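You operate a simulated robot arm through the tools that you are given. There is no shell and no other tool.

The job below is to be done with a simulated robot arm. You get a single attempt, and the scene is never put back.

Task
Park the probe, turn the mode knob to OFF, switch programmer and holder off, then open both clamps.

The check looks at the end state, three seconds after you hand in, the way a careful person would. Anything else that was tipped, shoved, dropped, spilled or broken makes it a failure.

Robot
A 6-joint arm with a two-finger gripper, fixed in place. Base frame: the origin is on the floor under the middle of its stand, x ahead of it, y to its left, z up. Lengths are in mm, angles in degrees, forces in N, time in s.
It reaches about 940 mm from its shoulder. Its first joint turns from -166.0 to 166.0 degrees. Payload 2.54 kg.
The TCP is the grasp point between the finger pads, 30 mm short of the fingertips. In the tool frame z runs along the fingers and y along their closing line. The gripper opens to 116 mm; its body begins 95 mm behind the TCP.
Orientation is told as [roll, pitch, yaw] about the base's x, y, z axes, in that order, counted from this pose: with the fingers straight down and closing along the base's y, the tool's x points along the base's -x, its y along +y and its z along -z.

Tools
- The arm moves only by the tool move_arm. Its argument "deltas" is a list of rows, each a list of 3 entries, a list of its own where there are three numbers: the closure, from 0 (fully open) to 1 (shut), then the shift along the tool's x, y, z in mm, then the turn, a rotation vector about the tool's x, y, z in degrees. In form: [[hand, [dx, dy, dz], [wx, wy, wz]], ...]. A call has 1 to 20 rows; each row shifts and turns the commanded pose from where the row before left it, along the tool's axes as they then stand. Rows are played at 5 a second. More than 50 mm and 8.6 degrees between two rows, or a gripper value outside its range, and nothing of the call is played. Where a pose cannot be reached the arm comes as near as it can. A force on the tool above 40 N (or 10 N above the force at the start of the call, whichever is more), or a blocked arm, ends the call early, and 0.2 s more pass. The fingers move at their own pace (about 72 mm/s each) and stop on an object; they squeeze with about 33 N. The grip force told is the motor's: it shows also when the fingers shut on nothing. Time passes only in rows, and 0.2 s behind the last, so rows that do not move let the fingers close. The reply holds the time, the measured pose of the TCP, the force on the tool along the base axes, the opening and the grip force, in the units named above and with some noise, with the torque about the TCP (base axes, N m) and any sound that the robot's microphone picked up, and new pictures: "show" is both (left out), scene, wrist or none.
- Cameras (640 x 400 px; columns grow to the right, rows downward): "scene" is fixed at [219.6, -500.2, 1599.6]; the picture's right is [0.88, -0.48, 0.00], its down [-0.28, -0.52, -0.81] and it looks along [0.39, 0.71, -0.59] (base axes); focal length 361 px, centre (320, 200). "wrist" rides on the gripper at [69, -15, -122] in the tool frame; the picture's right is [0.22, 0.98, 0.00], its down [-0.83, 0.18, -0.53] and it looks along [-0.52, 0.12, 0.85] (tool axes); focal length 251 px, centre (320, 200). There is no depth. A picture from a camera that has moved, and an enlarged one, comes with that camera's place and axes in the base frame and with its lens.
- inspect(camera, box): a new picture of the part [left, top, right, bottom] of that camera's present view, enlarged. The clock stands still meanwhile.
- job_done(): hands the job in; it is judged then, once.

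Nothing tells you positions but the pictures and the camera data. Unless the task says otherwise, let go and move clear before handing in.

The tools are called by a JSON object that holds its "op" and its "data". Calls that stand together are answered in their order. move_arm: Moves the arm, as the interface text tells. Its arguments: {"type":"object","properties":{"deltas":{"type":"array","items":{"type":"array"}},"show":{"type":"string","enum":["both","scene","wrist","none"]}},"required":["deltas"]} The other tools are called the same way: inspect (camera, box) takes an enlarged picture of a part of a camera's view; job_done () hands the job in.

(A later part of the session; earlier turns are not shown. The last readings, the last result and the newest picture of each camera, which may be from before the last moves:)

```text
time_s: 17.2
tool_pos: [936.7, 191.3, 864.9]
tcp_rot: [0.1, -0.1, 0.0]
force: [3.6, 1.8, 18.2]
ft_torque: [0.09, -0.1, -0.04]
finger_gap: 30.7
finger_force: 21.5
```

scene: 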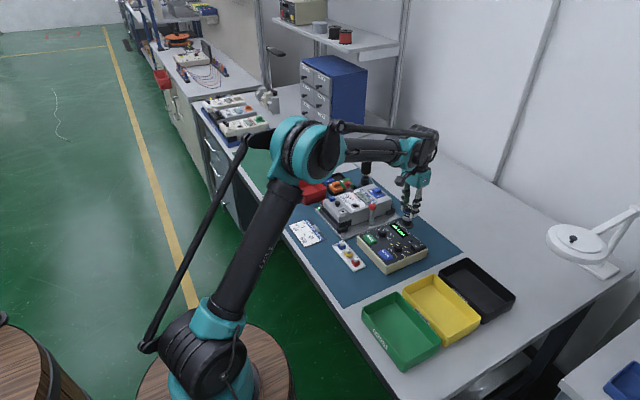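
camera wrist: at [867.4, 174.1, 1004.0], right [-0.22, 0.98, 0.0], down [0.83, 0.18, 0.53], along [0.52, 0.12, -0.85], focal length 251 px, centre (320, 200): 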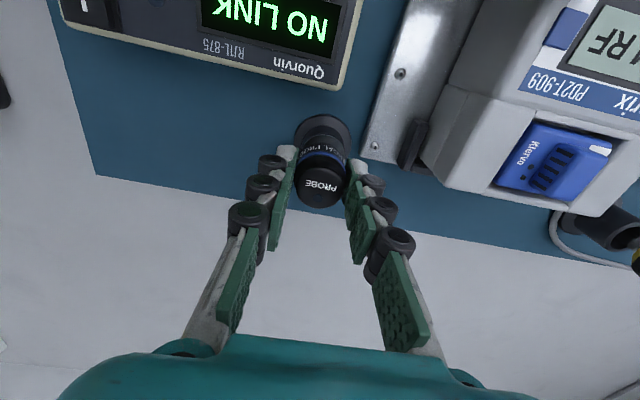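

The probe is seated on the post, with 18 N of contact force. I'll ease off slightly and open the fingers.

{"op": "move_arm", "data": {"deltas": [[1, [0, 0, -0.6], [0, 0, 0]], [0.72, [0, 0, 0], [0, 0, 0]], [0.65, [0, 0, 0], [0, 0, 0]], [0.55, [0, 0, 0], [0, 0, 0]], [0.48, [0, 0, 0], [0, 0, 0]], [0.48, [0, 0, 0], [0, 0, 0]]]}}

{"op": "inspect", "data": {"camera": "scene", "box": [385, 190, 425, 230]}}

{"op": "inspect", "data": {"camera": "wrist", "box": [270, 90, 370, 210]}}

```text
time_s: 18.6
tool_pos: [939.2, 190.4, 864.3]
tcp_rot: [0.0, -0.1, 0.0]
force: [-0.4, 0.2, -0.9]
ft_torque: [-0.06, -0.03, -0.02]
finger_gap: 60.3
finger_force: 0.1
camera wrist: at [868.8, 175.3, 987.2], right [-0.22, 0.98, 0.0], down [0.83, 0.18, 0.53], along [0.52, 0.12, -0.85], focal length 251 px, centre (320, 200)
```

scene: 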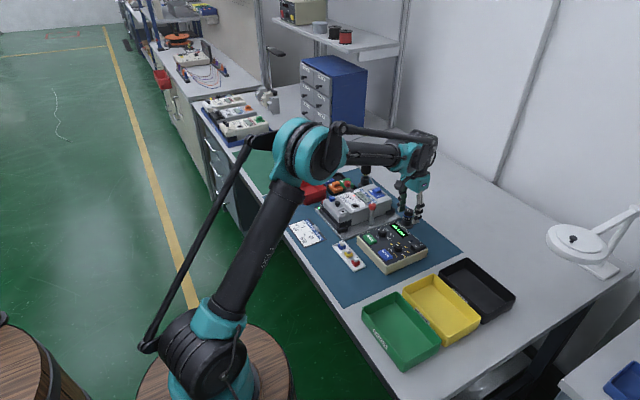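
wrist: 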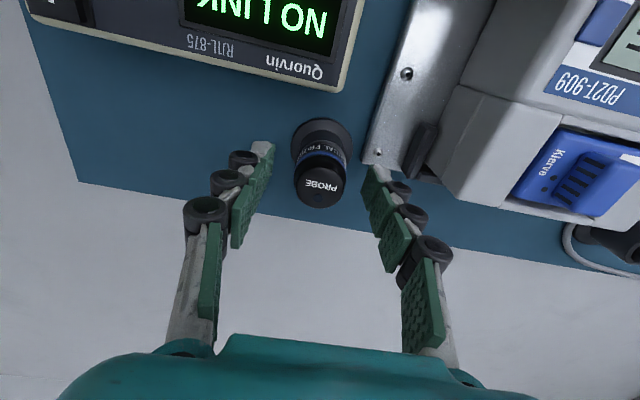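

```text
10.00 times, centred on (405, 210) of scene
camera zoom: at [219.6, -500.2, 1599.6], right [0.88, -0.48, 0.0], down [-0.28, -0.52, -0.81], along [0.39, 0.71, -0.59], focal length 3609 px, centre (-530, 100)
```

zoom: 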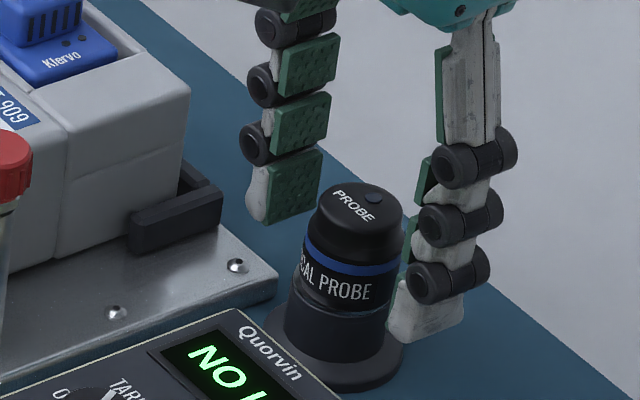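

```text
3.33 times, centred on (320, 150) of wrist
camera zoom: at [868.8, 175.3, 987.2], right [-0.22, 0.98, 0.0], down [0.83, 0.18, 0.53], along [0.52, 0.12, -0.85], focal length 838 px, centre (320, 367)
```

zoom: 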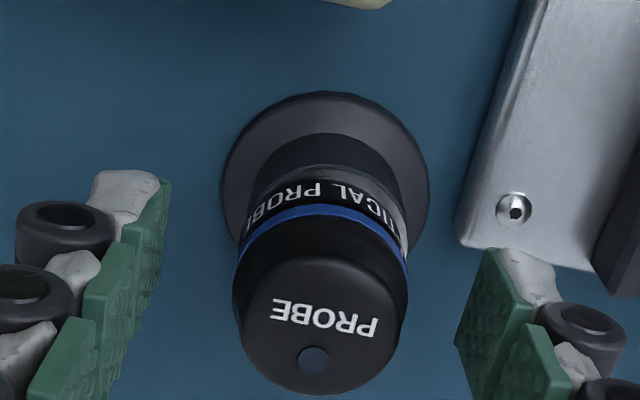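

The probe stands on its post. I'll go up and over to the programmer's mode knob near [805,155].

{"op": "move_arm", "data": {"deltas": [[0.48, [0, 0, -15], [0, 0, 0]], [0.48, [0, 0, -40], [0, 0, 0]], [0.48, [0, 0, -45], [0, 0, 0]], [0.3, [33.6, -8.75, 0], [0, 0, 0]], [0.3, [33.6, -8.75, 0], [0, 0, 0]], [0.3, [33.6, -8.75, 0], [0, 0, 0]], [0.3, [33.6, -8.75, 0], [0, 0, 0]], [0.3, [0, 0, 0], [0, 0, 0]]]}}

{"op": "inspect", "data": {"camera": "wrist", "box": [220, 60, 420, 200]}}

{"op": "inspect", "data": {"camera": "scene", "box": [350, 190, 440, 280]}}

```text
time_s: 20.4
tool_pos: [803.4, 154.1, 962.6]
tcp_rot: [0.1, -0.1, 0.0]
force: [-0.3, 1.0, 0.7]
ft_torque: [-0.03, -0.01, 0.04]
finger_gap: 81.2
finger_force: 0.0
camera wrist: at [732.4, 138.0, 1086.9], right [-0.22, 0.98, 0.0], down [0.83, 0.18, 0.53], along [0.52, 0.12, -0.84], focal length 251 px, centre (320, 200)
```

scene: 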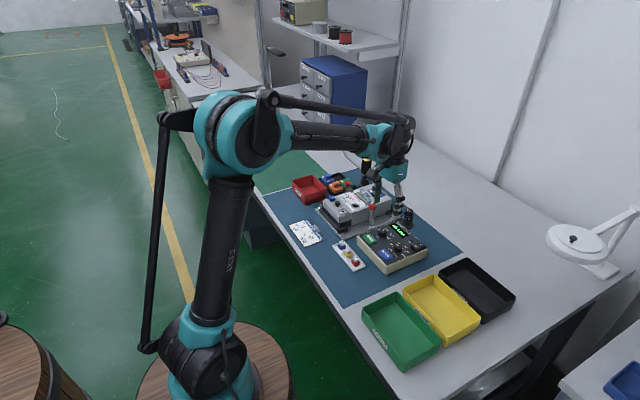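
wrist: 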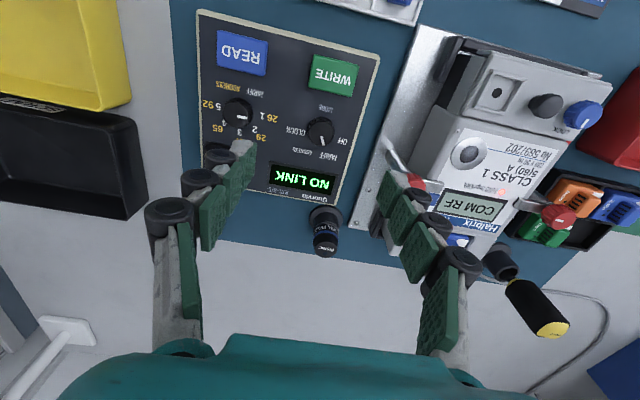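

```text
2.86 times, centred on (320, 130) of wrist
camera zoom: at [732.4, 138.0, 1086.9], right [-0.22, 0.98, 0.0], down [0.83, 0.18, 0.53], along [0.52, 0.12, -0.84], focal length 718 px, centre (320, 400)
```

zoom: 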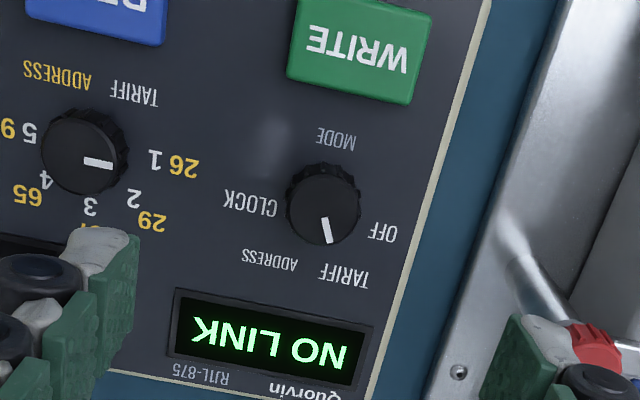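

```text
4.44 times, centred on (395, 235) of scene
camera zoom: at [219.6, -500.2, 1599.6], right [0.88, -0.48, 0.0], down [-0.28, -0.52, -0.81], along [0.39, 0.71, -0.59], focal length 1604 px, centre (-13, 44)
```

zoom: 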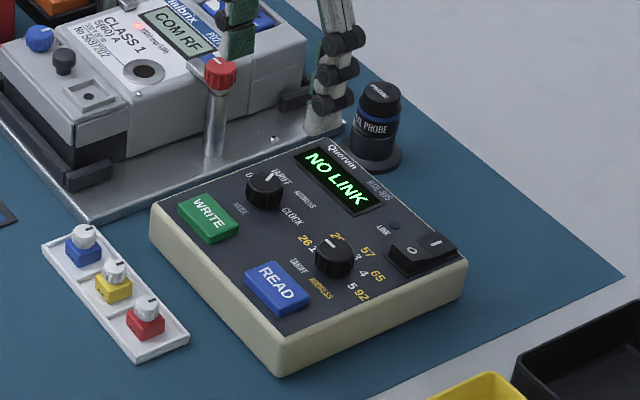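

The mode knob is at about [808,156] with its pointer at TARIFF (about 25° from +x); OFF is about 50° counter-clockwise. I'll pre-turn the hand 25° clockwise above the knob and descend part-way for a closer look.

{"op": "move_arm", "data": {"deltas": [[0.5, [-5, 0.7, 10], [0, 0, 0]], [0.5, [0, 0, 15], [0, 0, 8.4]], [0.5, [0, 0, 15], [0, 0, 8.3]], [0.5, [0, 0, 10], [0, 0, 8.3]], [0.5, [0, 0, 0], [0, 0, 0]], [0.5, [0, 0, 0], [0, 0, 0]]]}}

{"op": "inspect", "data": {"camera": "wrist", "box": [240, 80, 420, 220]}}

{"op": "inspect", "data": {"camera": "scene", "box": [360, 200, 420, 250]}}

```text
time_s: 21.8
tool_pos: [808.3, 155.6, 913.7]
tcp_rot: [0.0, 0.0, -25.0]
force: [0.2, 0.7, 0.6]
ft_torque: [-0.01, 0.0, 0.0]
finger_gap: 58.0
finger_force: 0.1
camera wrist: at [739.3, 170.4, 1037.5], right [0.22, 0.98, 0.0], down [0.82, -0.18, 0.53], along [0.52, -0.12, -0.85], focal length 251 px, centre (320, 200)
```

scene: 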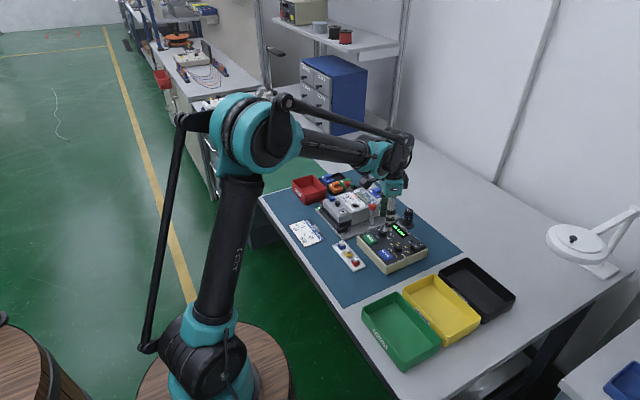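
wrist: 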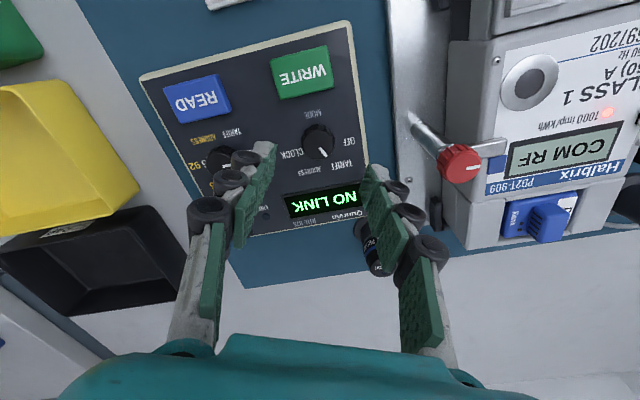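

```text
2.86 times, centred on (330, 150) of wrist
camera zoom: at [739.3, 170.4, 1037.5], right [0.22, 0.98, 0.0], down [0.82, -0.18, 0.53], along [0.52, -0.12, -0.85], focal length 718 px, centre (291, 343)
```

zoom: 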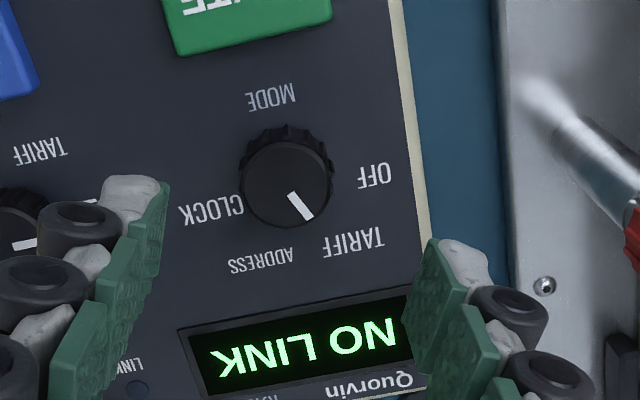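

```text
8.00 times, centred on (390, 225) of scene
camera zoom: at [219.6, -500.2, 1599.6], right [0.88, -0.48, 0.0], down [-0.28, -0.52, -0.81], along [0.39, 0.71, -0.59], focal length 2887 px, centre (-240, 0)
```

zoom: 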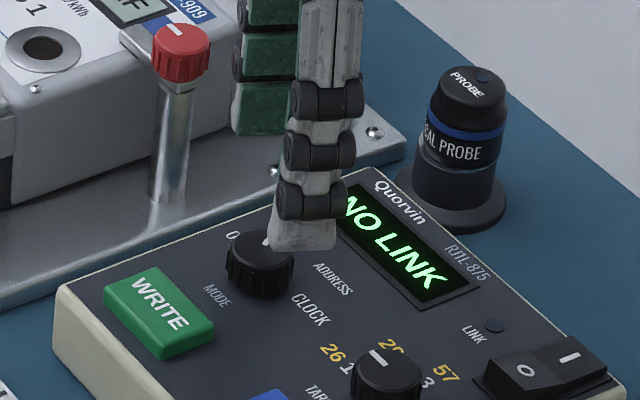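

The knob top centre is at about [807,155.6,846], nicely between the fingers. I'll descend so the tips straddle the knob while staying above the panel.

{"op": "move_arm", "data": {"deltas": [[0.5, [0.9, -0.4, 15], [0, 0, 0]], [0.5, [0, 0, 15], [0, 0, 0]], [0.5, [0, 0, 10], [0, 0, 0]], [0.5, [0, 0, 4], [0, 0, 0]], [0.5, [0, 0, 0], [0, 0, 0]]], "show": "none"}}

{"op": "inspect", "data": {"camera": "wrist", "box": [240, 80, 420, 220]}}

{"op": "inspect", "data": {"camera": "scene", "box": [360, 200, 420, 250]}}

```text
time_s: 23.0
tool_pos: [809.1, 157.5, 871.0]
tcp_rot: [0.0, -0.1, -25.0]
force: [0.9, -0.3, 0.3]
ft_torque: [0.01, -0.04, -0.03]
finger_gap: 57.9
finger_force: 0.1
```

```text
2.86 times, centred on (330, 150) of wrist
camera zoom: at [739.3, 172.5, 993.2], right [0.22, 0.98, 0.0], down [0.82, -0.18, 0.53], along [0.52, -0.12, -0.85], focal length 718 px, centre (291, 343)
```

zoom: 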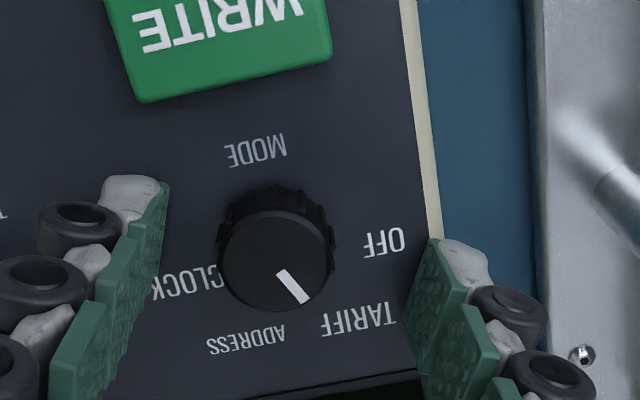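

```text
8.00 times, centred on (390, 225) of scene
camera zoom: at [219.6, -500.2, 1599.6], right [0.88, -0.48, 0.0], down [-0.28, -0.52, -0.81], along [0.39, 0.71, -0.59], focal length 2887 px, centre (-240, 0)
```

zoom: 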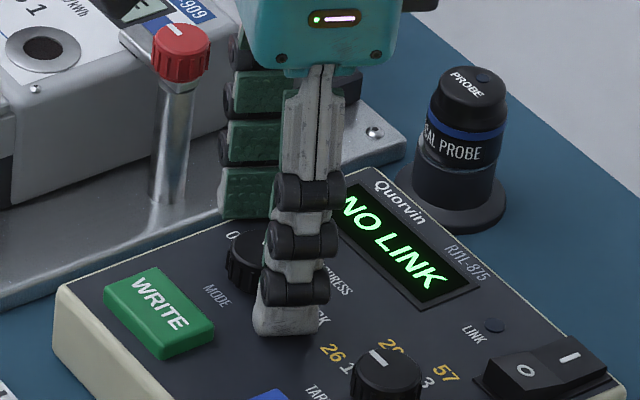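

The knob sits about 4 mm to one side of centre in the hand view, so I'll shift across, drop 3 mm, and check again.

{"op": "move_arm", "data": {"deltas": [[0.5, [-0.8, -3.7, 0], [0, 0, 0]], [0.5, [0, 0, 3], [0, 0, 0]], [0.6, [0, 0, 0], [0, 0, 0]], [0.6, [0, 0, 0], [0, 0, 0]]], "show": "none"}}

{"op": "inspect", "data": {"camera": "wrist", "box": [240, 80, 420, 220]}}

{"op": "inspect", "data": {"camera": "scene", "box": [370, 210, 410, 250]}}

```text
time_s: 24.0
tool_pos: [808.4, 152.6, 868.4]
tcp_rot: [0.0, -0.1, -25.0]
force: [-2.1, -4.9, 34.6]
ft_torque: [-0.35, 0.14, 0.03]
finger_gap: 47.8
finger_force: 9.5
```

```text
2.86 times, centred on (330, 150) of wrist
camera zoom: at [737.3, 167.9, 991.5], right [0.22, 0.98, 0.0], down [0.82, -0.18, 0.54], along [0.52, -0.12, -0.84], focal length 718 px, centre (291, 343)
```

zoom: 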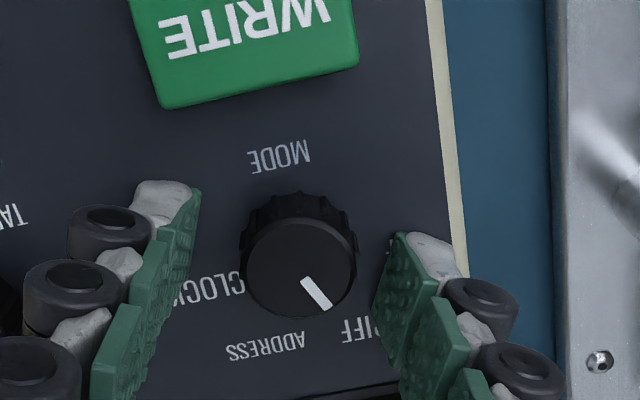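

```text
10.00 times, centred on (390, 230) of scene
camera zoom: at [219.6, -500.2, 1599.6], right [0.88, -0.48, 0.0], down [-0.28, -0.52, -0.81], along [0.39, 0.71, -0.59], focal length 3609 px, centre (-380, -100)
```

zoom: 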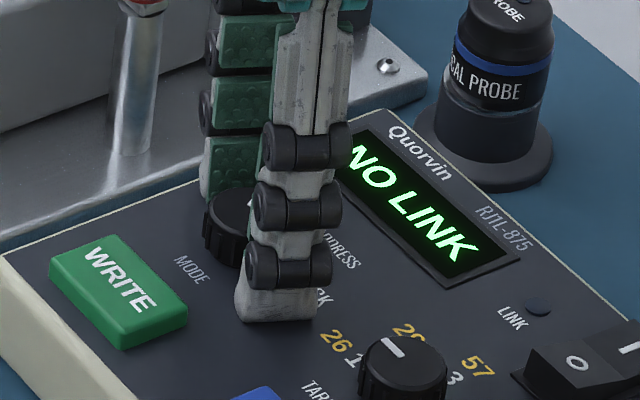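

The tips met the panel at 34 N, so the panel is a little higher than I judged. I'll back up 4 mm, fine-centre, then close on the knob.

{"op": "move_arm", "data": {"deltas": [[0.6, [0, 0, -4], [0, 0, 0]], [0.6, [0.2, 1.2, 0], [0, 0, 0]], [0.7, [0, 0, 0], [0, 0, 0]], [0.8, [0, 0, 0], [0, 0, 0]], [0.9, [0, 0, 0], [0, 0, 0]], [0.9, [0, 0, 0], [0, 0, 0]]], "show": "none"}}

{"op": "inspect", "data": {"camera": "wrist", "box": [240, 80, 420, 220]}}

{"op": "inspect", "data": {"camera": "scene", "box": [370, 210, 410, 250]}}

```text
time_s: 25.4
tool_pos: [808.1, 153.6, 870.9]
tcp_rot: [0.0, 0.0, -24.9]
force: [-10.1, -13.1, -10.2]
ft_torque: [-0.46, 0.24, 0.05]
finger_gap: 23.3
finger_force: 45.4
```

```text
2.86 times, centred on (330, 150) of wrist
camera zoom: at [738.1, 168.6, 994.3], right [0.22, 0.98, 0.0], down [0.83, -0.18, 0.53], along [0.52, -0.12, -0.85], focal length 718 px, centre (291, 343)
```

zoom: 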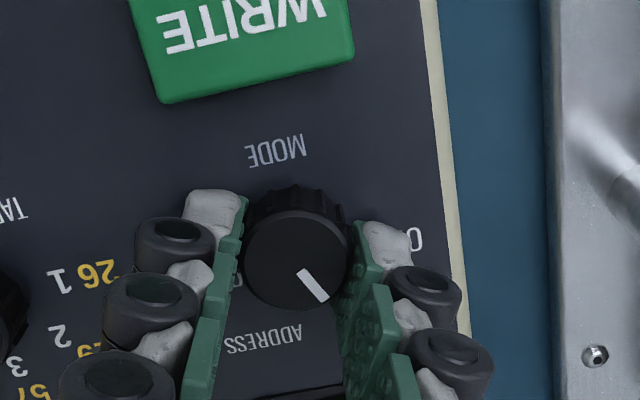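

```text
10.00 times, centred on (390, 230) of scene
camera zoom: at [219.6, -500.2, 1599.6], right [0.88, -0.48, 0.0], down [-0.28, -0.52, -0.81], along [0.39, 0.71, -0.59], focal length 3609 px, centre (-380, -100)
```

zoom: 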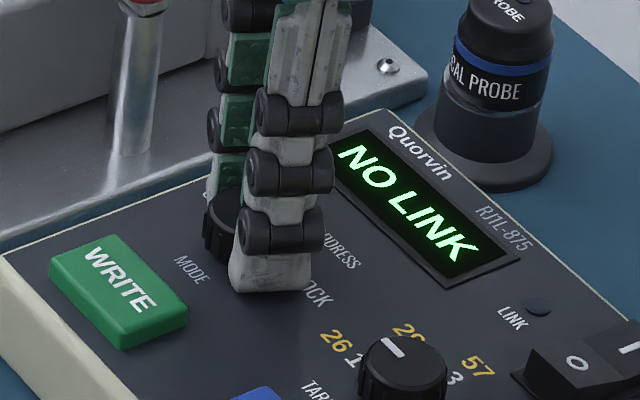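

The knob is gripped with a 23.3 mm gap and some side load. I'll relieve that with a small shift before turning.

{"op": "move_arm", "data": {"deltas": [[0.9, [0, -1, -0.5], [0, 0, 0]], [0.9, [0, 0, 0], [0, 0, 0]]], "show": "none"}}

```text
time_s: 26.0
tool_pos: [807.5, 153.6, 871.8]
tcp_rot: [0.0, 0.0, -25.0]
force: [-1.4, -7.9, -18.0]
ft_torque: [-0.16, -0.03, 0.03]
finger_gap: 23.2
finger_force: 44.9
```

{"op": "move_arm", "data": {"deltas": [[0.9, [0, -0.5, 1.0], [0, 0, 0]], [0.9, [0, 0, 0], [0, 0, 0]], [0.9, [0, 0, 0], [0, 0, -5]], [0.9, [0, 0, 0], [0, 0, -5]]], "show": "none"}}

{"op": "inspect", "data": {"camera": "wrist", "box": [240, 80, 420, 220]}}

```text
time_s: 27.0
tool_pos: [807.6, 153.4, 871.6]
tcp_rot: [0.2, -0.1, -14.8]
force: [19.0, 6.4, 16.7]
ft_torque: [0.35, -0.17, -0.03]
finger_gap: 23.1
finger_force: 45.7
```

```text
2.86 times, centred on (330, 150) of wrist
camera zoom: at [736.3, 156.5, 994.1], right [0.04, 1.0, 0.0], down [0.84, -0.04, 0.54], along [0.54, -0.02, -0.84], focal length 718 px, centre (291, 343)
```

zoom: 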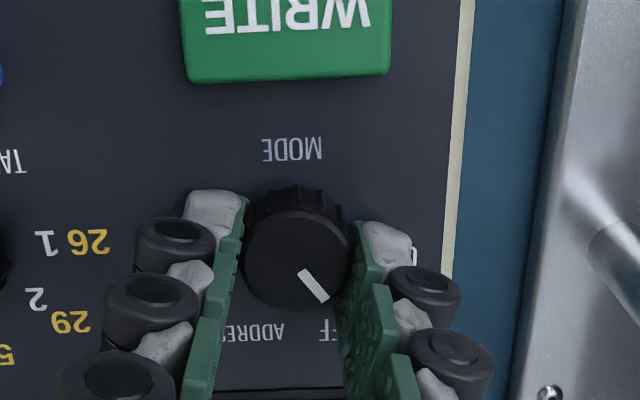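

The knob turns with the hand. I'll relieve the load slightly and continue counter-clockwise.

{"op": "move_arm", "data": {"deltas": [[0.9, [-0.8, 0.5, -0.6], [0, 0, 0]], [0.9, [0, 0, 0], [0, 0, -7]], [0.9, [0, 0, 0], [0, 0, -7]], [0.9, [0, 0, 0], [0, 0, 0]]], "show": "none"}}

{"op": "inspect", "data": {"camera": "wrist", "box": [240, 80, 420, 220]}}

```text
time_s: 28.0
tool_pos: [807.7, 155.2, 871.2]
tcp_rot: [0.1, -0.1, -0.8]
force: [16.9, 27.3, 16.2]
ft_torque: [0.86, -0.07, -0.08]
finger_gap: 23.1
finger_force: 45.4
```

```text
2.86 times, centred on (330, 150) of wrist
camera zoom: at [737.9, 140.1, 994.1], right [-0.2, 0.98, 0.0], down [0.83, 0.17, 0.54], along [0.52, 0.11, -0.84], focal length 718 px, centre (291, 343)
```

zoom: 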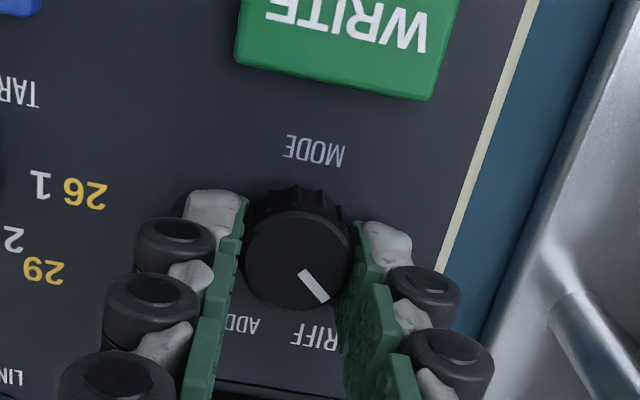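

{"op": "move_arm", "data": {"deltas": [[0.9, [-0.8, 1.3, -0.8], [0, 0, 0]], [0.9, [0, 0, 0], [0, 0, 0]]], "show": "none"}}

```text
time_s: 28.6
tool_pos: [808.5, 155.8, 872.0]
tcp_rot: [0.0, 0.0, -0.9]
force: [-2.5, 17.2, -10.3]
ft_torque: [0.42, -0.74, -0.06]
finger_gap: 23.2
finger_force: 44.9
```

{"op": "move_arm", "data": {"deltas": [[0.9, [0, 1.0, 0.4], [0, 0, 0]], [0.9, [0, 0, 0], [0, 0, -7]], [0.9, [0, 0, 0], [0, 0, -7]], [0.9, [0, 0, 0], [0, 0, 0]]], "show": "none"}}

{"op": "inspect", "data": {"camera": "wrist", "box": [240, 80, 420, 220]}}

```text
time_s: 29.6
tool_pos: [807.1, 156.1, 871.4]
tcp_rot: [0.1, 0.1, 13.1]
force: [-6.6, 11.5, -2.7]
ft_torque: [0.17, 0.77, -0.04]
finger_gap: 23.1
finger_force: 44.7
```

```text
2.86 times, centred on (330, 150) of wrist
camera zoom: at [743.4, 125.2, 994.2], right [-0.43, 0.9, 0.0], down [0.76, 0.36, 0.53], along [0.48, 0.23, -0.85], focal length 718 px, centre (291, 343)
```

zoom: 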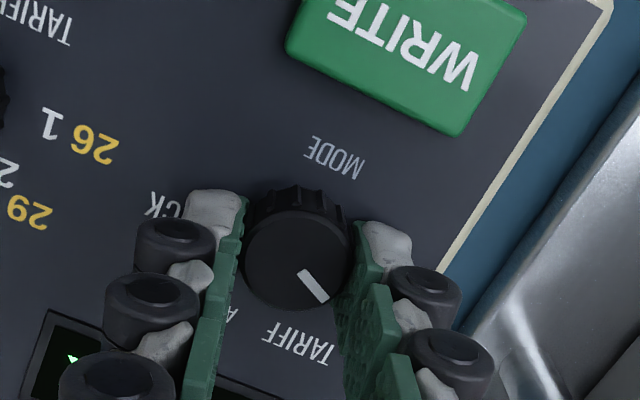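

The knob has turned 38°. From the pointer and labels I judge the steps to be about 45°, so I'll turn about 7.5° more, then release and check.

{"op": "move_arm", "data": {"deltas": [[0.9, [0.3, 0.4, 0], [0, 0, -4]], [0.9, [0, 0, 0], [0, 0, -3.5]], [0.9, [0, 0, 0], [0, 0, 0]]], "show": "none"}}

{"op": "inspect", "data": {"camera": "wrist", "box": [240, 80, 420, 220]}}

{"op": "inspect", "data": {"camera": "scene", "box": [370, 210, 430, 260]}}

```text
time_s: 30.4
tool_pos: [808.7, 156.9, 871.6]
tcp_rot: [0.0, 0.0, 20.6]
force: [-14.3, 11.9, -17.2]
ft_torque: [0.45, 0.06, -0.07]
finger_gap: 23.3
finger_force: 45.3
```

```text
2.86 times, centred on (330, 150) of wrist
camera zoom: at [747.9, 117.6, 994.3], right [-0.54, 0.84, 0.0], down [0.71, 0.46, 0.53], along [0.45, 0.29, -0.85], focal length 718 px, centre (291, 343)
```

zoom: 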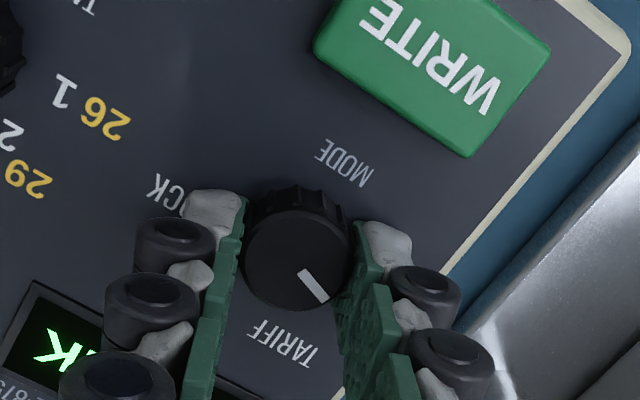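

```text
8.00 times, centred on (400, 235) of scene
camera zoom: at [219.6, -500.2, 1599.6], right [0.88, -0.48, 0.0], down [-0.28, -0.52, -0.81], along [0.39, 0.71, -0.59], focal length 2887 px, centre (-320, -80)
```

zoom: 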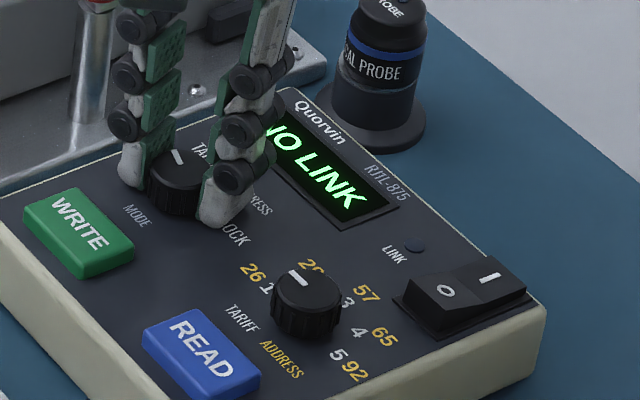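

{"op": "move_arm", "data": {"deltas": [[0.75, [0, 0, 0], [0, 0, 0]], [0.65, [0, 0, 0], [0, 0, 0]], [0.55, [0, 0, 0], [0, 0, 0]], [0.5, [0, 0, 0], [0, 0, 0]], [0.5, [0, 0, -20], [0, 0, 0]], [0.5, [0, 0, -30], [0, 0, 0]], [0.5, [0, 0, 0], [0, 0, 0]]], "show": "none"}}

{"op": "inspect", "data": {"camera": "wrist", "box": [240, 80, 420, 220]}}

{"op": "inspect", "data": {"camera": "scene", "box": [370, 210, 430, 260]}}

```text
time_s: 32.0
tool_pos: [807.8, 156.4, 921.2]
tcp_rot: [0.0, -0.2, 20.5]
force: [-0.3, -0.1, 0.3]
ft_torque: [-0.03, -0.02, 0.01]
finger_gap: 57.9
finger_force: 0.0
```

```text
2.86 times, centred on (330, 150) of wrist
camera zoom: at [747.5, 117.3, 1044.5], right [-0.54, 0.84, 0.0], down [0.71, 0.46, 0.53], along [0.45, 0.29, -0.85], focal length 718 px, centre (291, 343)
```

zoom: 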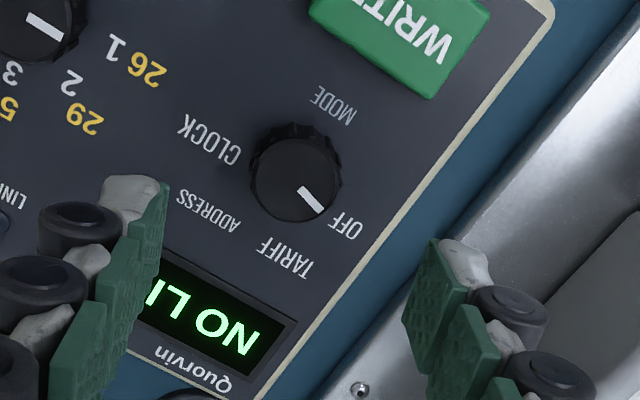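

```text
8.00 times, centred on (400, 235) of scene
camera zoom: at [219.6, -500.2, 1599.6], right [0.88, -0.48, 0.0], down [-0.28, -0.52, -0.81], along [0.39, 0.71, -0.59], focal length 2887 px, centre (-320, -80)
```

zoom: 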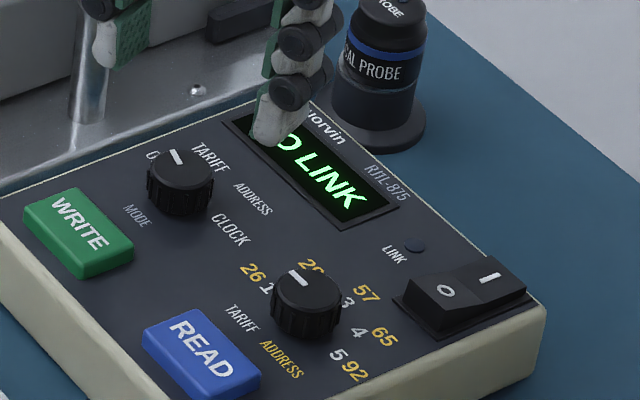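

{"op": "inspect", "data": {"camera": "wrist", "box": [295, 115, 350, 175]}}

{"op": "inspect", "data": {"camera": "scene", "box": [384, 220, 404, 240]}}

```text
6.67 times, centred on (322, 145) of wrist
camera zoom: at [747.5, 117.3, 1044.5], right [-0.54, 0.84, 0.0], down [0.71, 0.46, 0.53], along [0.45, 0.29, -0.85], focal length 1676 px, centre (303, 567)
```

zoom: 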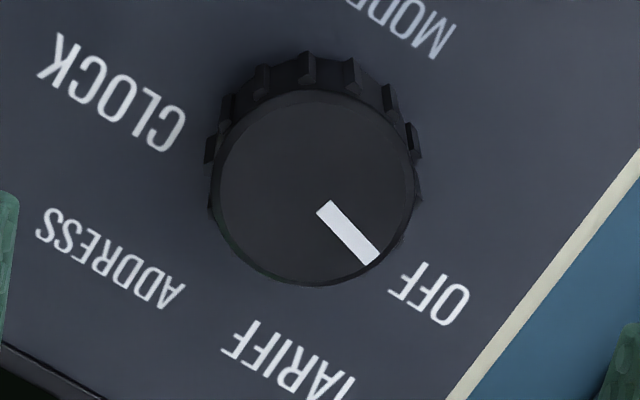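

```text
16.00 times, centred on (394, 230) of scene
camera zoom: at [219.6, -500.2, 1599.6], right [0.88, -0.48, 0.0], down [-0.28, -0.52, -0.81], along [0.39, 0.71, -0.59], focal length 5774 px, centre (-864, -280)
```

zoom: 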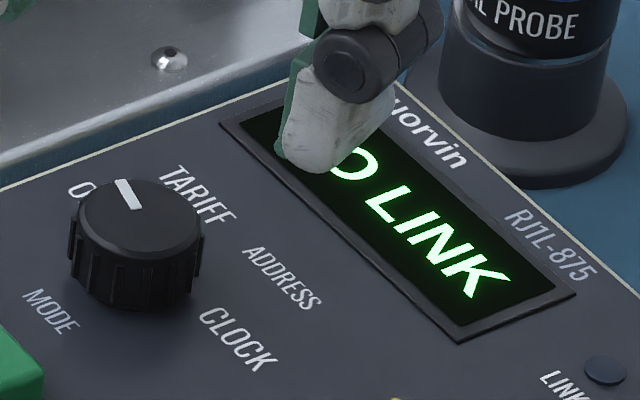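

The pointer now lines up with OFF. Next is the programmer's rocker at about [866,58]; I'll square the hand and move over it to look closely.

{"op": "move_arm", "data": {"deltas": [[0.5, [0, 0, -5], [0, 0, 7]], [0.5, [0, 0, 0], [0, 0, 7]], [0.5, [0, 0, 0], [0, 0, 6.6]], [0.5, [-19.5, -32, 0], [0, 0, 0]], [0.5, [-19.5, -32, 0], [0, 0, 0]], [0.5, [-19.5, -32, 0], [0, 0, 0]], [0.5, [0, 0, 0], [0, 0, 0]], [0.5, [0, 0, 0], [0, 0, 0]]]}}

{"op": "inspect", "data": {"camera": "wrist", "box": [250, 70, 400, 200]}}

{"op": "inspect", "data": {"camera": "scene", "box": [395, 220, 435, 260]}}

```text
time_s: 33.8
tool_pos: [865.6, 57.2, 928.5]
tcp_rot: [0.1, -0.1, -0.1]
force: [0.7, -0.6, 0.3]
ft_torque: [0.03, 0.01, 0.02]
finger_gap: 58.0
finger_force: 0.1
camera wrist: at [796.2, 42.4, 1051.1], right [-0.21, 0.98, 0.0], down [0.83, 0.18, 0.53], along [0.52, 0.11, -0.85], focal length 251 px, centre (320, 200)
```

scene: 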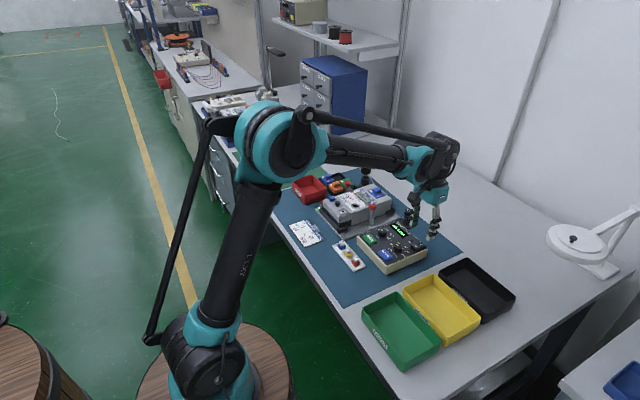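
wrist: 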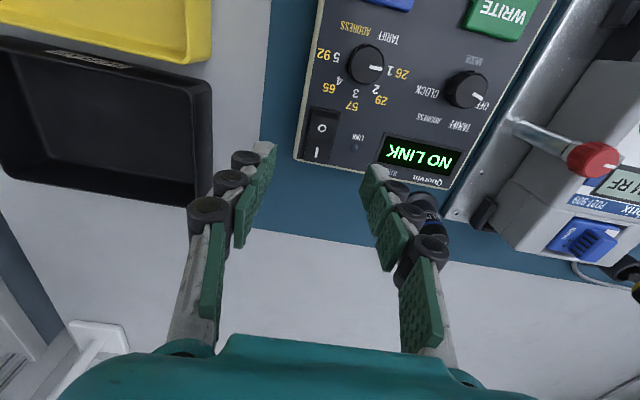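

```text
3.08 times, centred on (325, 135) of wrist
camera zoom: at [796.2, 42.4, 1051.1], right [-0.21, 0.98, 0.0], down [0.83, 0.18, 0.53], along [0.52, 0.11, -0.85], focal length 774 px, centre (305, 400)
```

zoom: 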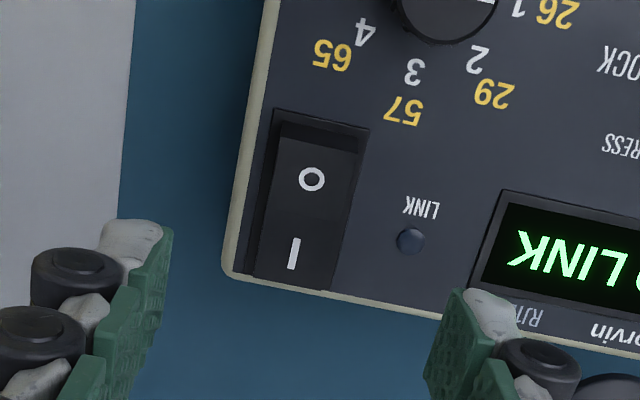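

```text
10.00 times, centred on (415, 240) of scene
camera zoom: at [219.6, -500.2, 1599.6], right [0.88, -0.48, 0.0], down [-0.28, -0.52, -0.81], along [0.39, 0.71, -0.59], focal length 3609 px, centre (-630, -200)
```

zoom: 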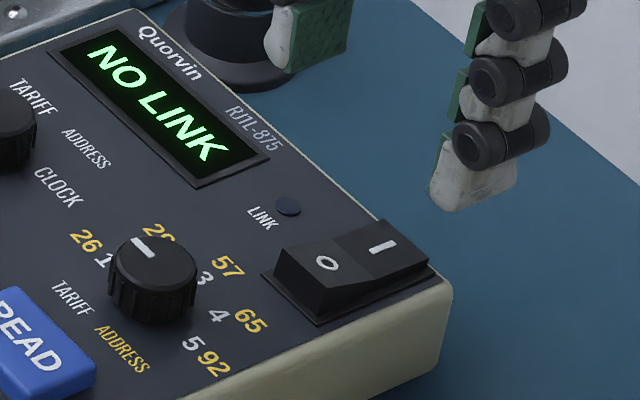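

The rocker's O end, nearest the robot, is raised; its centre is about [850,57] and the pivot x≈865. I'll close the fingers, move over the O end, and descend to check before pressing.

{"op": "move_arm", "data": {"deltas": [[1, [8, 0, 0], [0, 0, 0]], [1, [8.6, 0, 0], [0, 0, 0]], [1, [0, 0, 14], [0, 0, 0]], [1, [0, 0, 14], [0, 0, 0]], [1, [0, 0, 0], [0, 0, 0]], [1, [0, 0, 0], [0, 0, 0]]], "show": "none"}}

{"op": "inspect", "data": {"camera": "wrist", "box": [250, 90, 400, 220]}}

{"op": "inspect", "data": {"camera": "scene", "box": [395, 215, 435, 255]}}

```text
time_s: 35.2
tool_pos: [849.4, 59.0, 897.8]
tcp_rot: [0.0, 0.0, -0.1]
force: [0.0, -0.8, -0.1]
ft_torque: [0.02, 0.01, 0.01]
finger_gap: 0.2
finger_force: 28.9
```

```text
3.08 times, centred on (325, 155) of wrist
camera zoom: at [780.1, 43.5, 1021.6], right [-0.21, 0.98, 0.0], down [0.83, 0.18, 0.53], along [0.52, 0.11, -0.85], focal length 774 px, centre (305, 338)
```

zoom: 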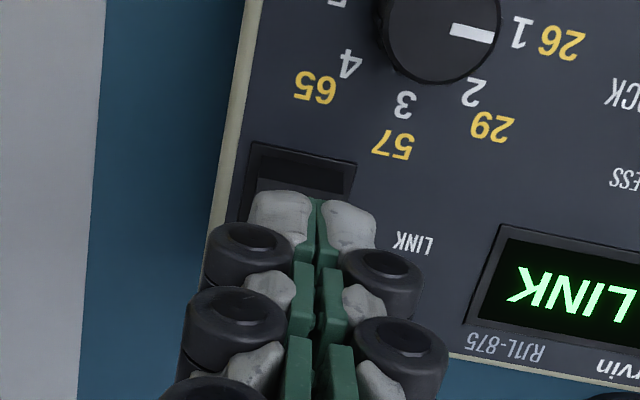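

```text
10.00 times, centred on (415, 235) of scene
camera zoom: at [219.6, -500.2, 1599.6], right [0.88, -0.48, 0.0], down [-0.28, -0.52, -0.81], along [0.39, 0.71, -0.59], focal length 3609 px, centre (-630, -150)
```

zoom: 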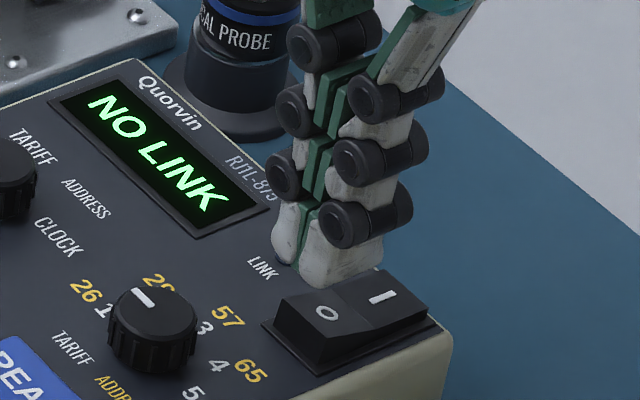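

{"op": "move_arm", "data": {"deltas": [[1, [1, -1.5, 6], [0, 0, 0]], [1, [0, 0, 6], [0, 0, 0]], [1, [0, 0, 2], [0, 0, 0]], [1, [0, 0, 0], [0, 0, 0]]], "show": "none"}}

{"op": "inspect", "data": {"camera": "scene", "box": [395, 215, 435, 255]}}

```text
time_s: 36.2
tool_pos: [848.5, 57.4, 884.5]
tcp_rot: [0.1, -0.1, 0.0]
force: [-0.5, -0.1, 0.3]
ft_torque: [0.02, 0.02, -0.01]
finger_gap: 0.0
finger_force: 28.7
```

```text
10.00 times, centred on (415, 235) of scene
camera zoom: at [219.6, -500.2, 1599.6], right [0.88, -0.48, 0.0], down [-0.28, -0.52, -0.81], along [0.39, 0.71, -0.59], focal length 3609 px, centre (-630, -150)
```

zoom: 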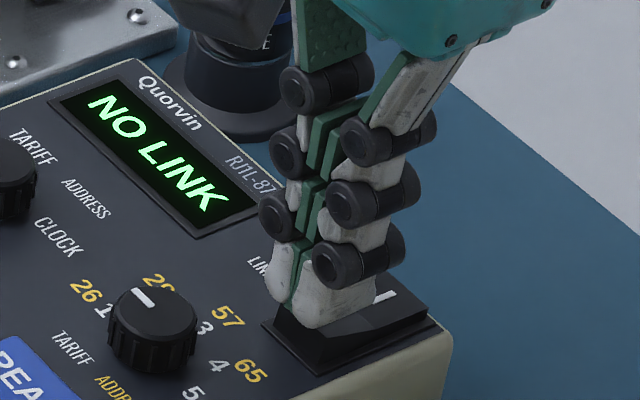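

The tips are above the O end. Now I'll press down in small steps.

{"op": "move_arm", "data": {"deltas": [[1, [0, 0, 1.5], [0, 0, 0]], [1, [0, 0, 1.5], [0, 0, 0]], [1, [0, 0, 0], [0, 0, 0]]], "show": "none"}}

{"op": "move_arm", "data": {"deltas": [[1, [0, 0, 1], [0, 0, 0]], [1, [0, 0, 1], [0, 0, 0]], [1, [0, 0, 0], [0, 0, 0]]], "show": "none"}}

{"op": "move_arm", "data": {"deltas": [[1, [0, 0, 1], [0, 0, 0]], [1, [0, 0, 1], [0, 0, 0]], [1, [0, 0, 0], [0, 0, 0]]], "show": "none"}}

{"op": "inspect", "data": {"camera": "scene", "box": [395, 215, 435, 255]}}

```text
time_s: 37.0
tool_pos: [849.5, 58.5, 882.0]
tcp_rot: [0.0, -0.1, -0.2]
force: [1.0, -0.6, -0.3]
ft_torque: [-0.02, 0.03, 0.03]
finger_gap: 0.1
finger_force: 28.7
```

```text
time_s: 37.8
tool_pos: [848.7, 58.6, 878.5]
tcp_rot: [0.0, -0.1, -0.1]
force: [-0.5, -0.1, 0.8]
ft_torque: [-0.01, -0.01, 0.04]
finger_gap: 0.0
finger_force: 28.8
```

```text
time_s: 38.6
tool_pos: [848.7, 58.1, 877.4]
tcp_rot: [0.0, 0.0, -0.1]
force: [-1.3, 0.1, 1.0]
ft_torque: [0.0, 0.04, -0.02]
finger_gap: 6.0
finger_force: 29.3
```

```text
10.00 times, centred on (415, 235) of scene
camera zoom: at [219.6, -500.2, 1599.6], right [0.88, -0.48, 0.0], down [-0.28, -0.52, -0.81], along [0.39, 0.71, -0.59], focal length 3609 px, centre (-630, -150)
```

zoom: 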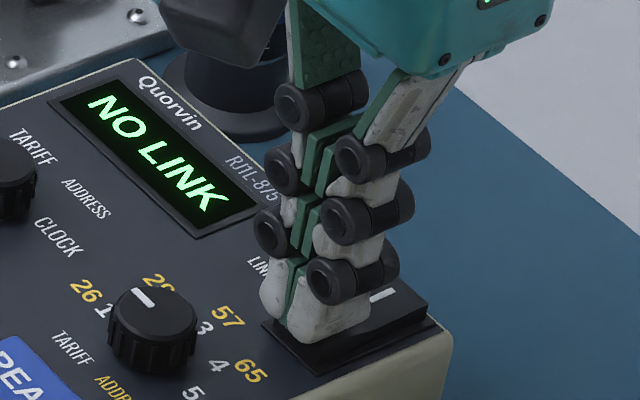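

{"op": "move_arm", "data": {"deltas": [[1, [0, 0, 1], [0, 0, 0]], [1, [0, 0, 0], [0, 0, 0]]], "show": "none"}}

{"op": "inspect", "data": {"camera": "wrist", "box": [250, 90, 400, 220]}}

{"op": "inspect", "data": {"camera": "scene", "box": [395, 215, 435, 255]}}

```text
time_s: 39.2
tool_pos: [848.4, 58.8, 876.3]
tcp_rot: [0.1, -0.1, -0.1]
force: [-0.6, 0.6, 0.6]
ft_torque: [0.03, 0.02, 0.01]
finger_gap: 5.9
finger_force: 28.1
```

```text
3.08 times, centred on (325, 155) of wrist
camera zoom: at [779.1, 42.4, 999.6], right [-0.21, 0.98, 0.0], down [0.83, 0.18, 0.53], along [0.52, 0.11, -0.84], focal length 774 px, centre (305, 338)
```

zoom: 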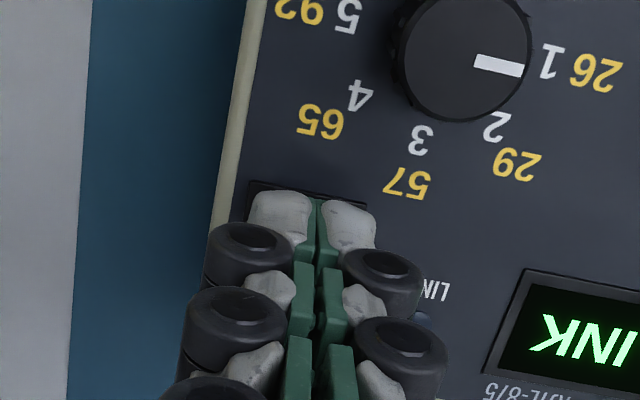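

```text
10.00 times, centred on (415, 235) of scene
camera zoom: at [219.6, -500.2, 1599.6], right [0.88, -0.48, 0.0], down [-0.28, -0.52, -0.81], along [0.39, 0.71, -0.59], focal length 3609 px, centre (-630, -150)
```

zoom: 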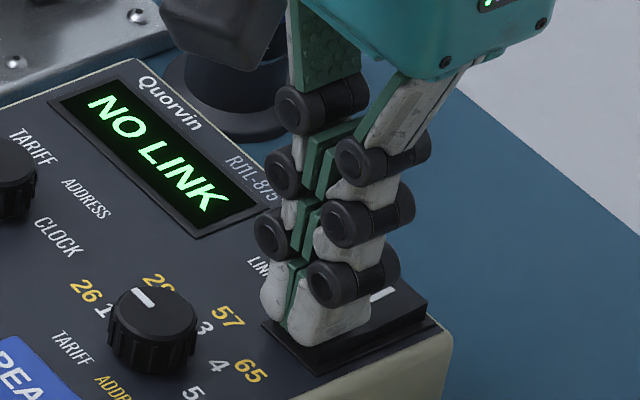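

{"op": "move_arm", "data": {"deltas": [[1, [0, 0, 1], [0, 0, 0]], [1, [0, 0, 1], [0, 0, 0]], [1, [0, 0, 0], [0, 0, 0]]], "show": "none"}}

{"op": "inspect", "data": {"camera": "scene", "box": [395, 215, 435, 255]}}

```text
time_s: 40.0
tool_pos: [849.5, 57.7, 875.0]
tcp_rot: [0.0, -0.1, 0.0]
force: [0.6, -0.3, 0.0]
ft_torque: [0.03, -0.03, -0.03]
finger_gap: 0.1
finger_force: 28.6
heard: click
```

```text
10.00 times, centred on (415, 235) of scene
camera zoom: at [219.6, -500.2, 1599.6], right [0.88, -0.48, 0.0], down [-0.28, -0.52, -0.81], along [0.39, 0.71, -0.59], focal length 3609 px, centre (-630, -150)
```

zoom: 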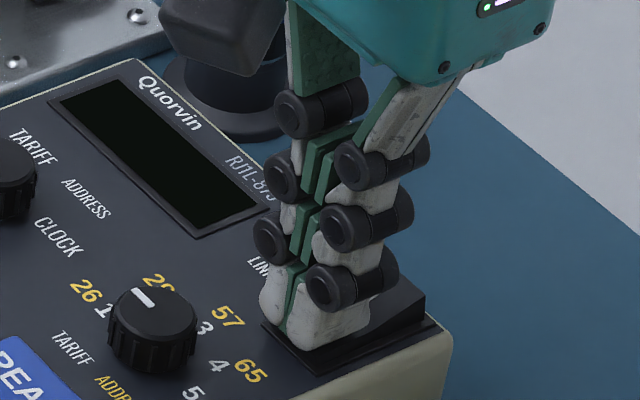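

A click was heard and the programmer's display is dark. I'll raise the hand and travel to the holder's red switch near [738,404].

{"op": "move_arm", "data": {"deltas": [[1, [0, 0, -15], [0, 0, 0]], [1, [0, 0, -35], [0, 0, 0]], [1, [0, 0, -40], [0, 0, 0]], [1, [14.5, 43.3, 0], [0, 0, 0]], [1, [14.5, 43.3, 0], [0, 0, 0]], [1, [14.5, 43.3, 0], [0, 0, 0]], [1, [14.5, 43.3, 0], [0, 0, 0]], [1, [14.5, 43.3, 0], [0, 0, 0]], [1, [14.5, 43.3, 0], [0, 0, 0]], [1, [14.5, 43.3, 0], [0, 0, 0]], [1, [14.5, 43.3, 0], [0, 0, 0]], [1, [0, 0, 0], [0, 0, 0]]]}}

{"op": "inspect", "data": {"camera": "scene", "box": [360, 200, 440, 270]}}

{"op": "inspect", "data": {"camera": "wrist", "box": [230, 60, 430, 220]}}

```text
time_s: 42.6
tool_pos: [732.1, 406.4, 964.8]
tcp_rot: [0.1, -0.2, 0.1]
force: [-0.2, -0.7, 0.4]
ft_torque: [0.01, 0.02, 0.02]
finger_gap: 0.0
finger_force: 29.4
camera wrist: at [662.3, 391.1, 1088.0], right [-0.21, 0.98, 0.0], down [0.83, 0.18, 0.53], along [0.52, 0.11, -0.85], focal length 251 px, centre (320, 200)
```

scene: 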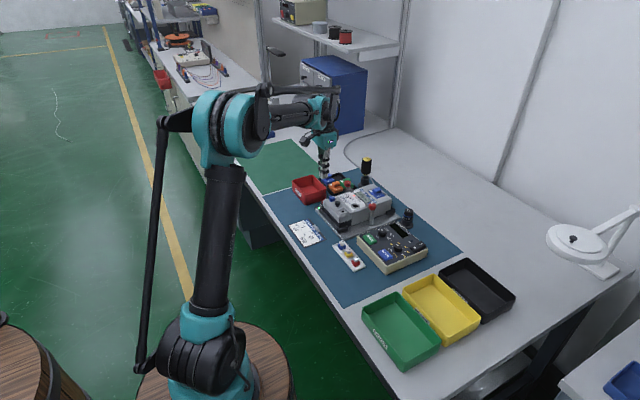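
wrist: 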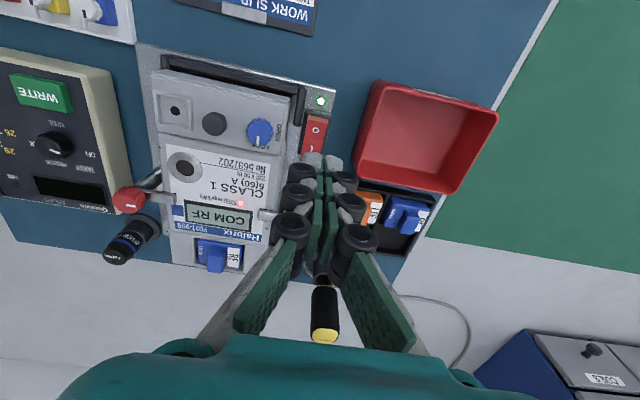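

```text
5.71 times, centred on (400, 235) of scene
camera zoom: at [219.6, -500.2, 1599.6], right [0.88, -0.48, 0.0], down [-0.28, -0.52, -0.81], along [0.39, 0.71, -0.59], focal length 2062 px, centre (-137, 0)
```

zoom: 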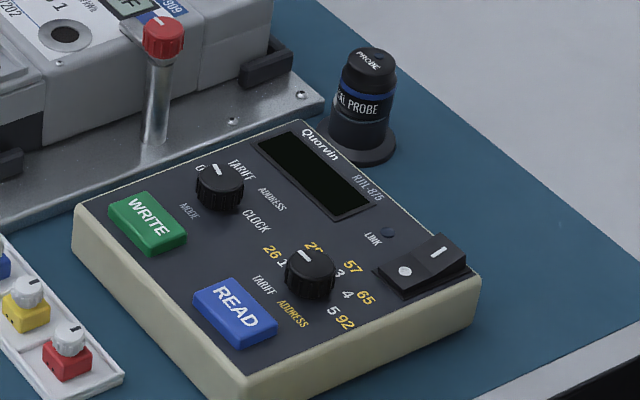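

```text
2.50 times, centred on (330, 140) of wrist
camera zoom: at [662.3, 391.1, 1088.0], right [-0.21, 0.98, 0.0], down [0.83, 0.18, 0.53], along [0.52, 0.11, -0.85], focal length 629 px, centre (295, 350)
```

zoom: 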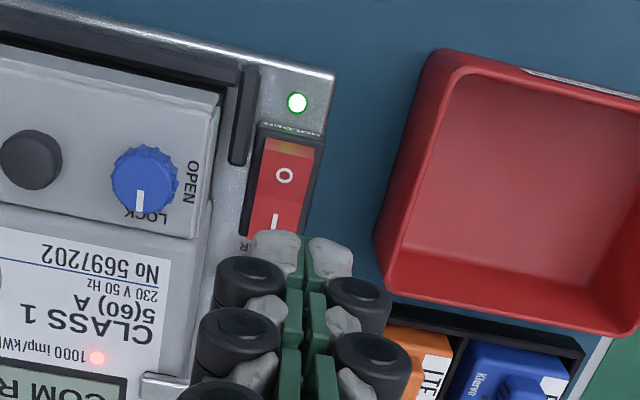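

The programmer is off with O pressed. The holder's O pad is at about [738,403,835] and the hand is almost above it, so I'll come down in steps.

{"op": "move_arm", "data": {"deltas": [[1, [1, -2.5, 20], [0, 0, 0]], [1, [0, 0, 35], [0, 0, 0]], [1, [0, 0, 27], [0, 0, 0]], [1, [0, 0, 0], [0, 0, 0]], [1, [0, 0, 0], [0, 0, 0]]], "show": "none"}}

{"op": "inspect", "data": {"camera": "wrist", "box": [230, 60, 430, 220]}}

{"op": "inspect", "data": {"camera": "scene", "box": [300, 170, 370, 230]}}

```text
time_s: 43.8
tool_pos: [731.4, 401.9, 882.0]
tcp_rot: [0.0, -0.1, -0.1]
force: [-0.6, -0.5, -0.1]
ft_torque: [-0.01, -0.01, 0.02]
finger_gap: 0.0
finger_force: 28.0
```

```text
2.50 times, centred on (330, 140) of wrist
camera zoom: at [661.5, 386.5, 1004.8], right [-0.21, 0.98, 0.0], down [0.83, 0.18, 0.53], along [0.52, 0.11, -0.85], focal length 629 px, centre (295, 350)
```

zoom: 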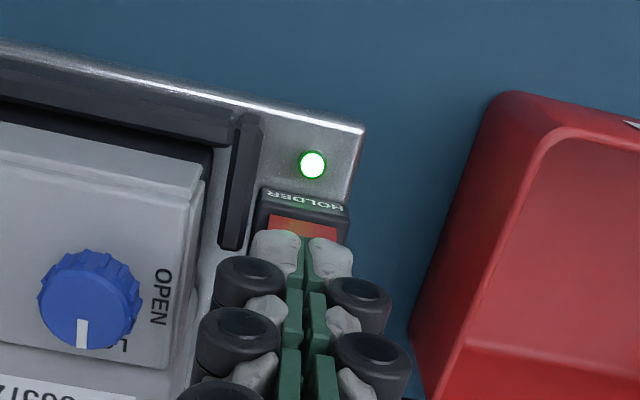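

```text
6.67 times, centred on (335, 200) of scene
camera zoom: at [219.6, -500.2, 1599.6], right [0.88, -0.48, 0.0], down [-0.28, -0.52, -0.81], along [0.39, 0.71, -0.59], focal length 2406 px, centre (220, 200)
```

zoom: 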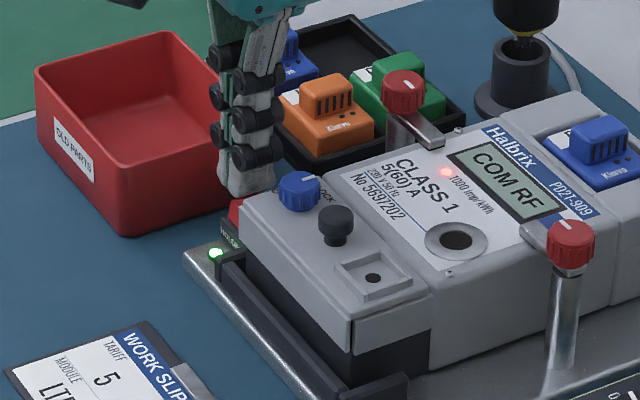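

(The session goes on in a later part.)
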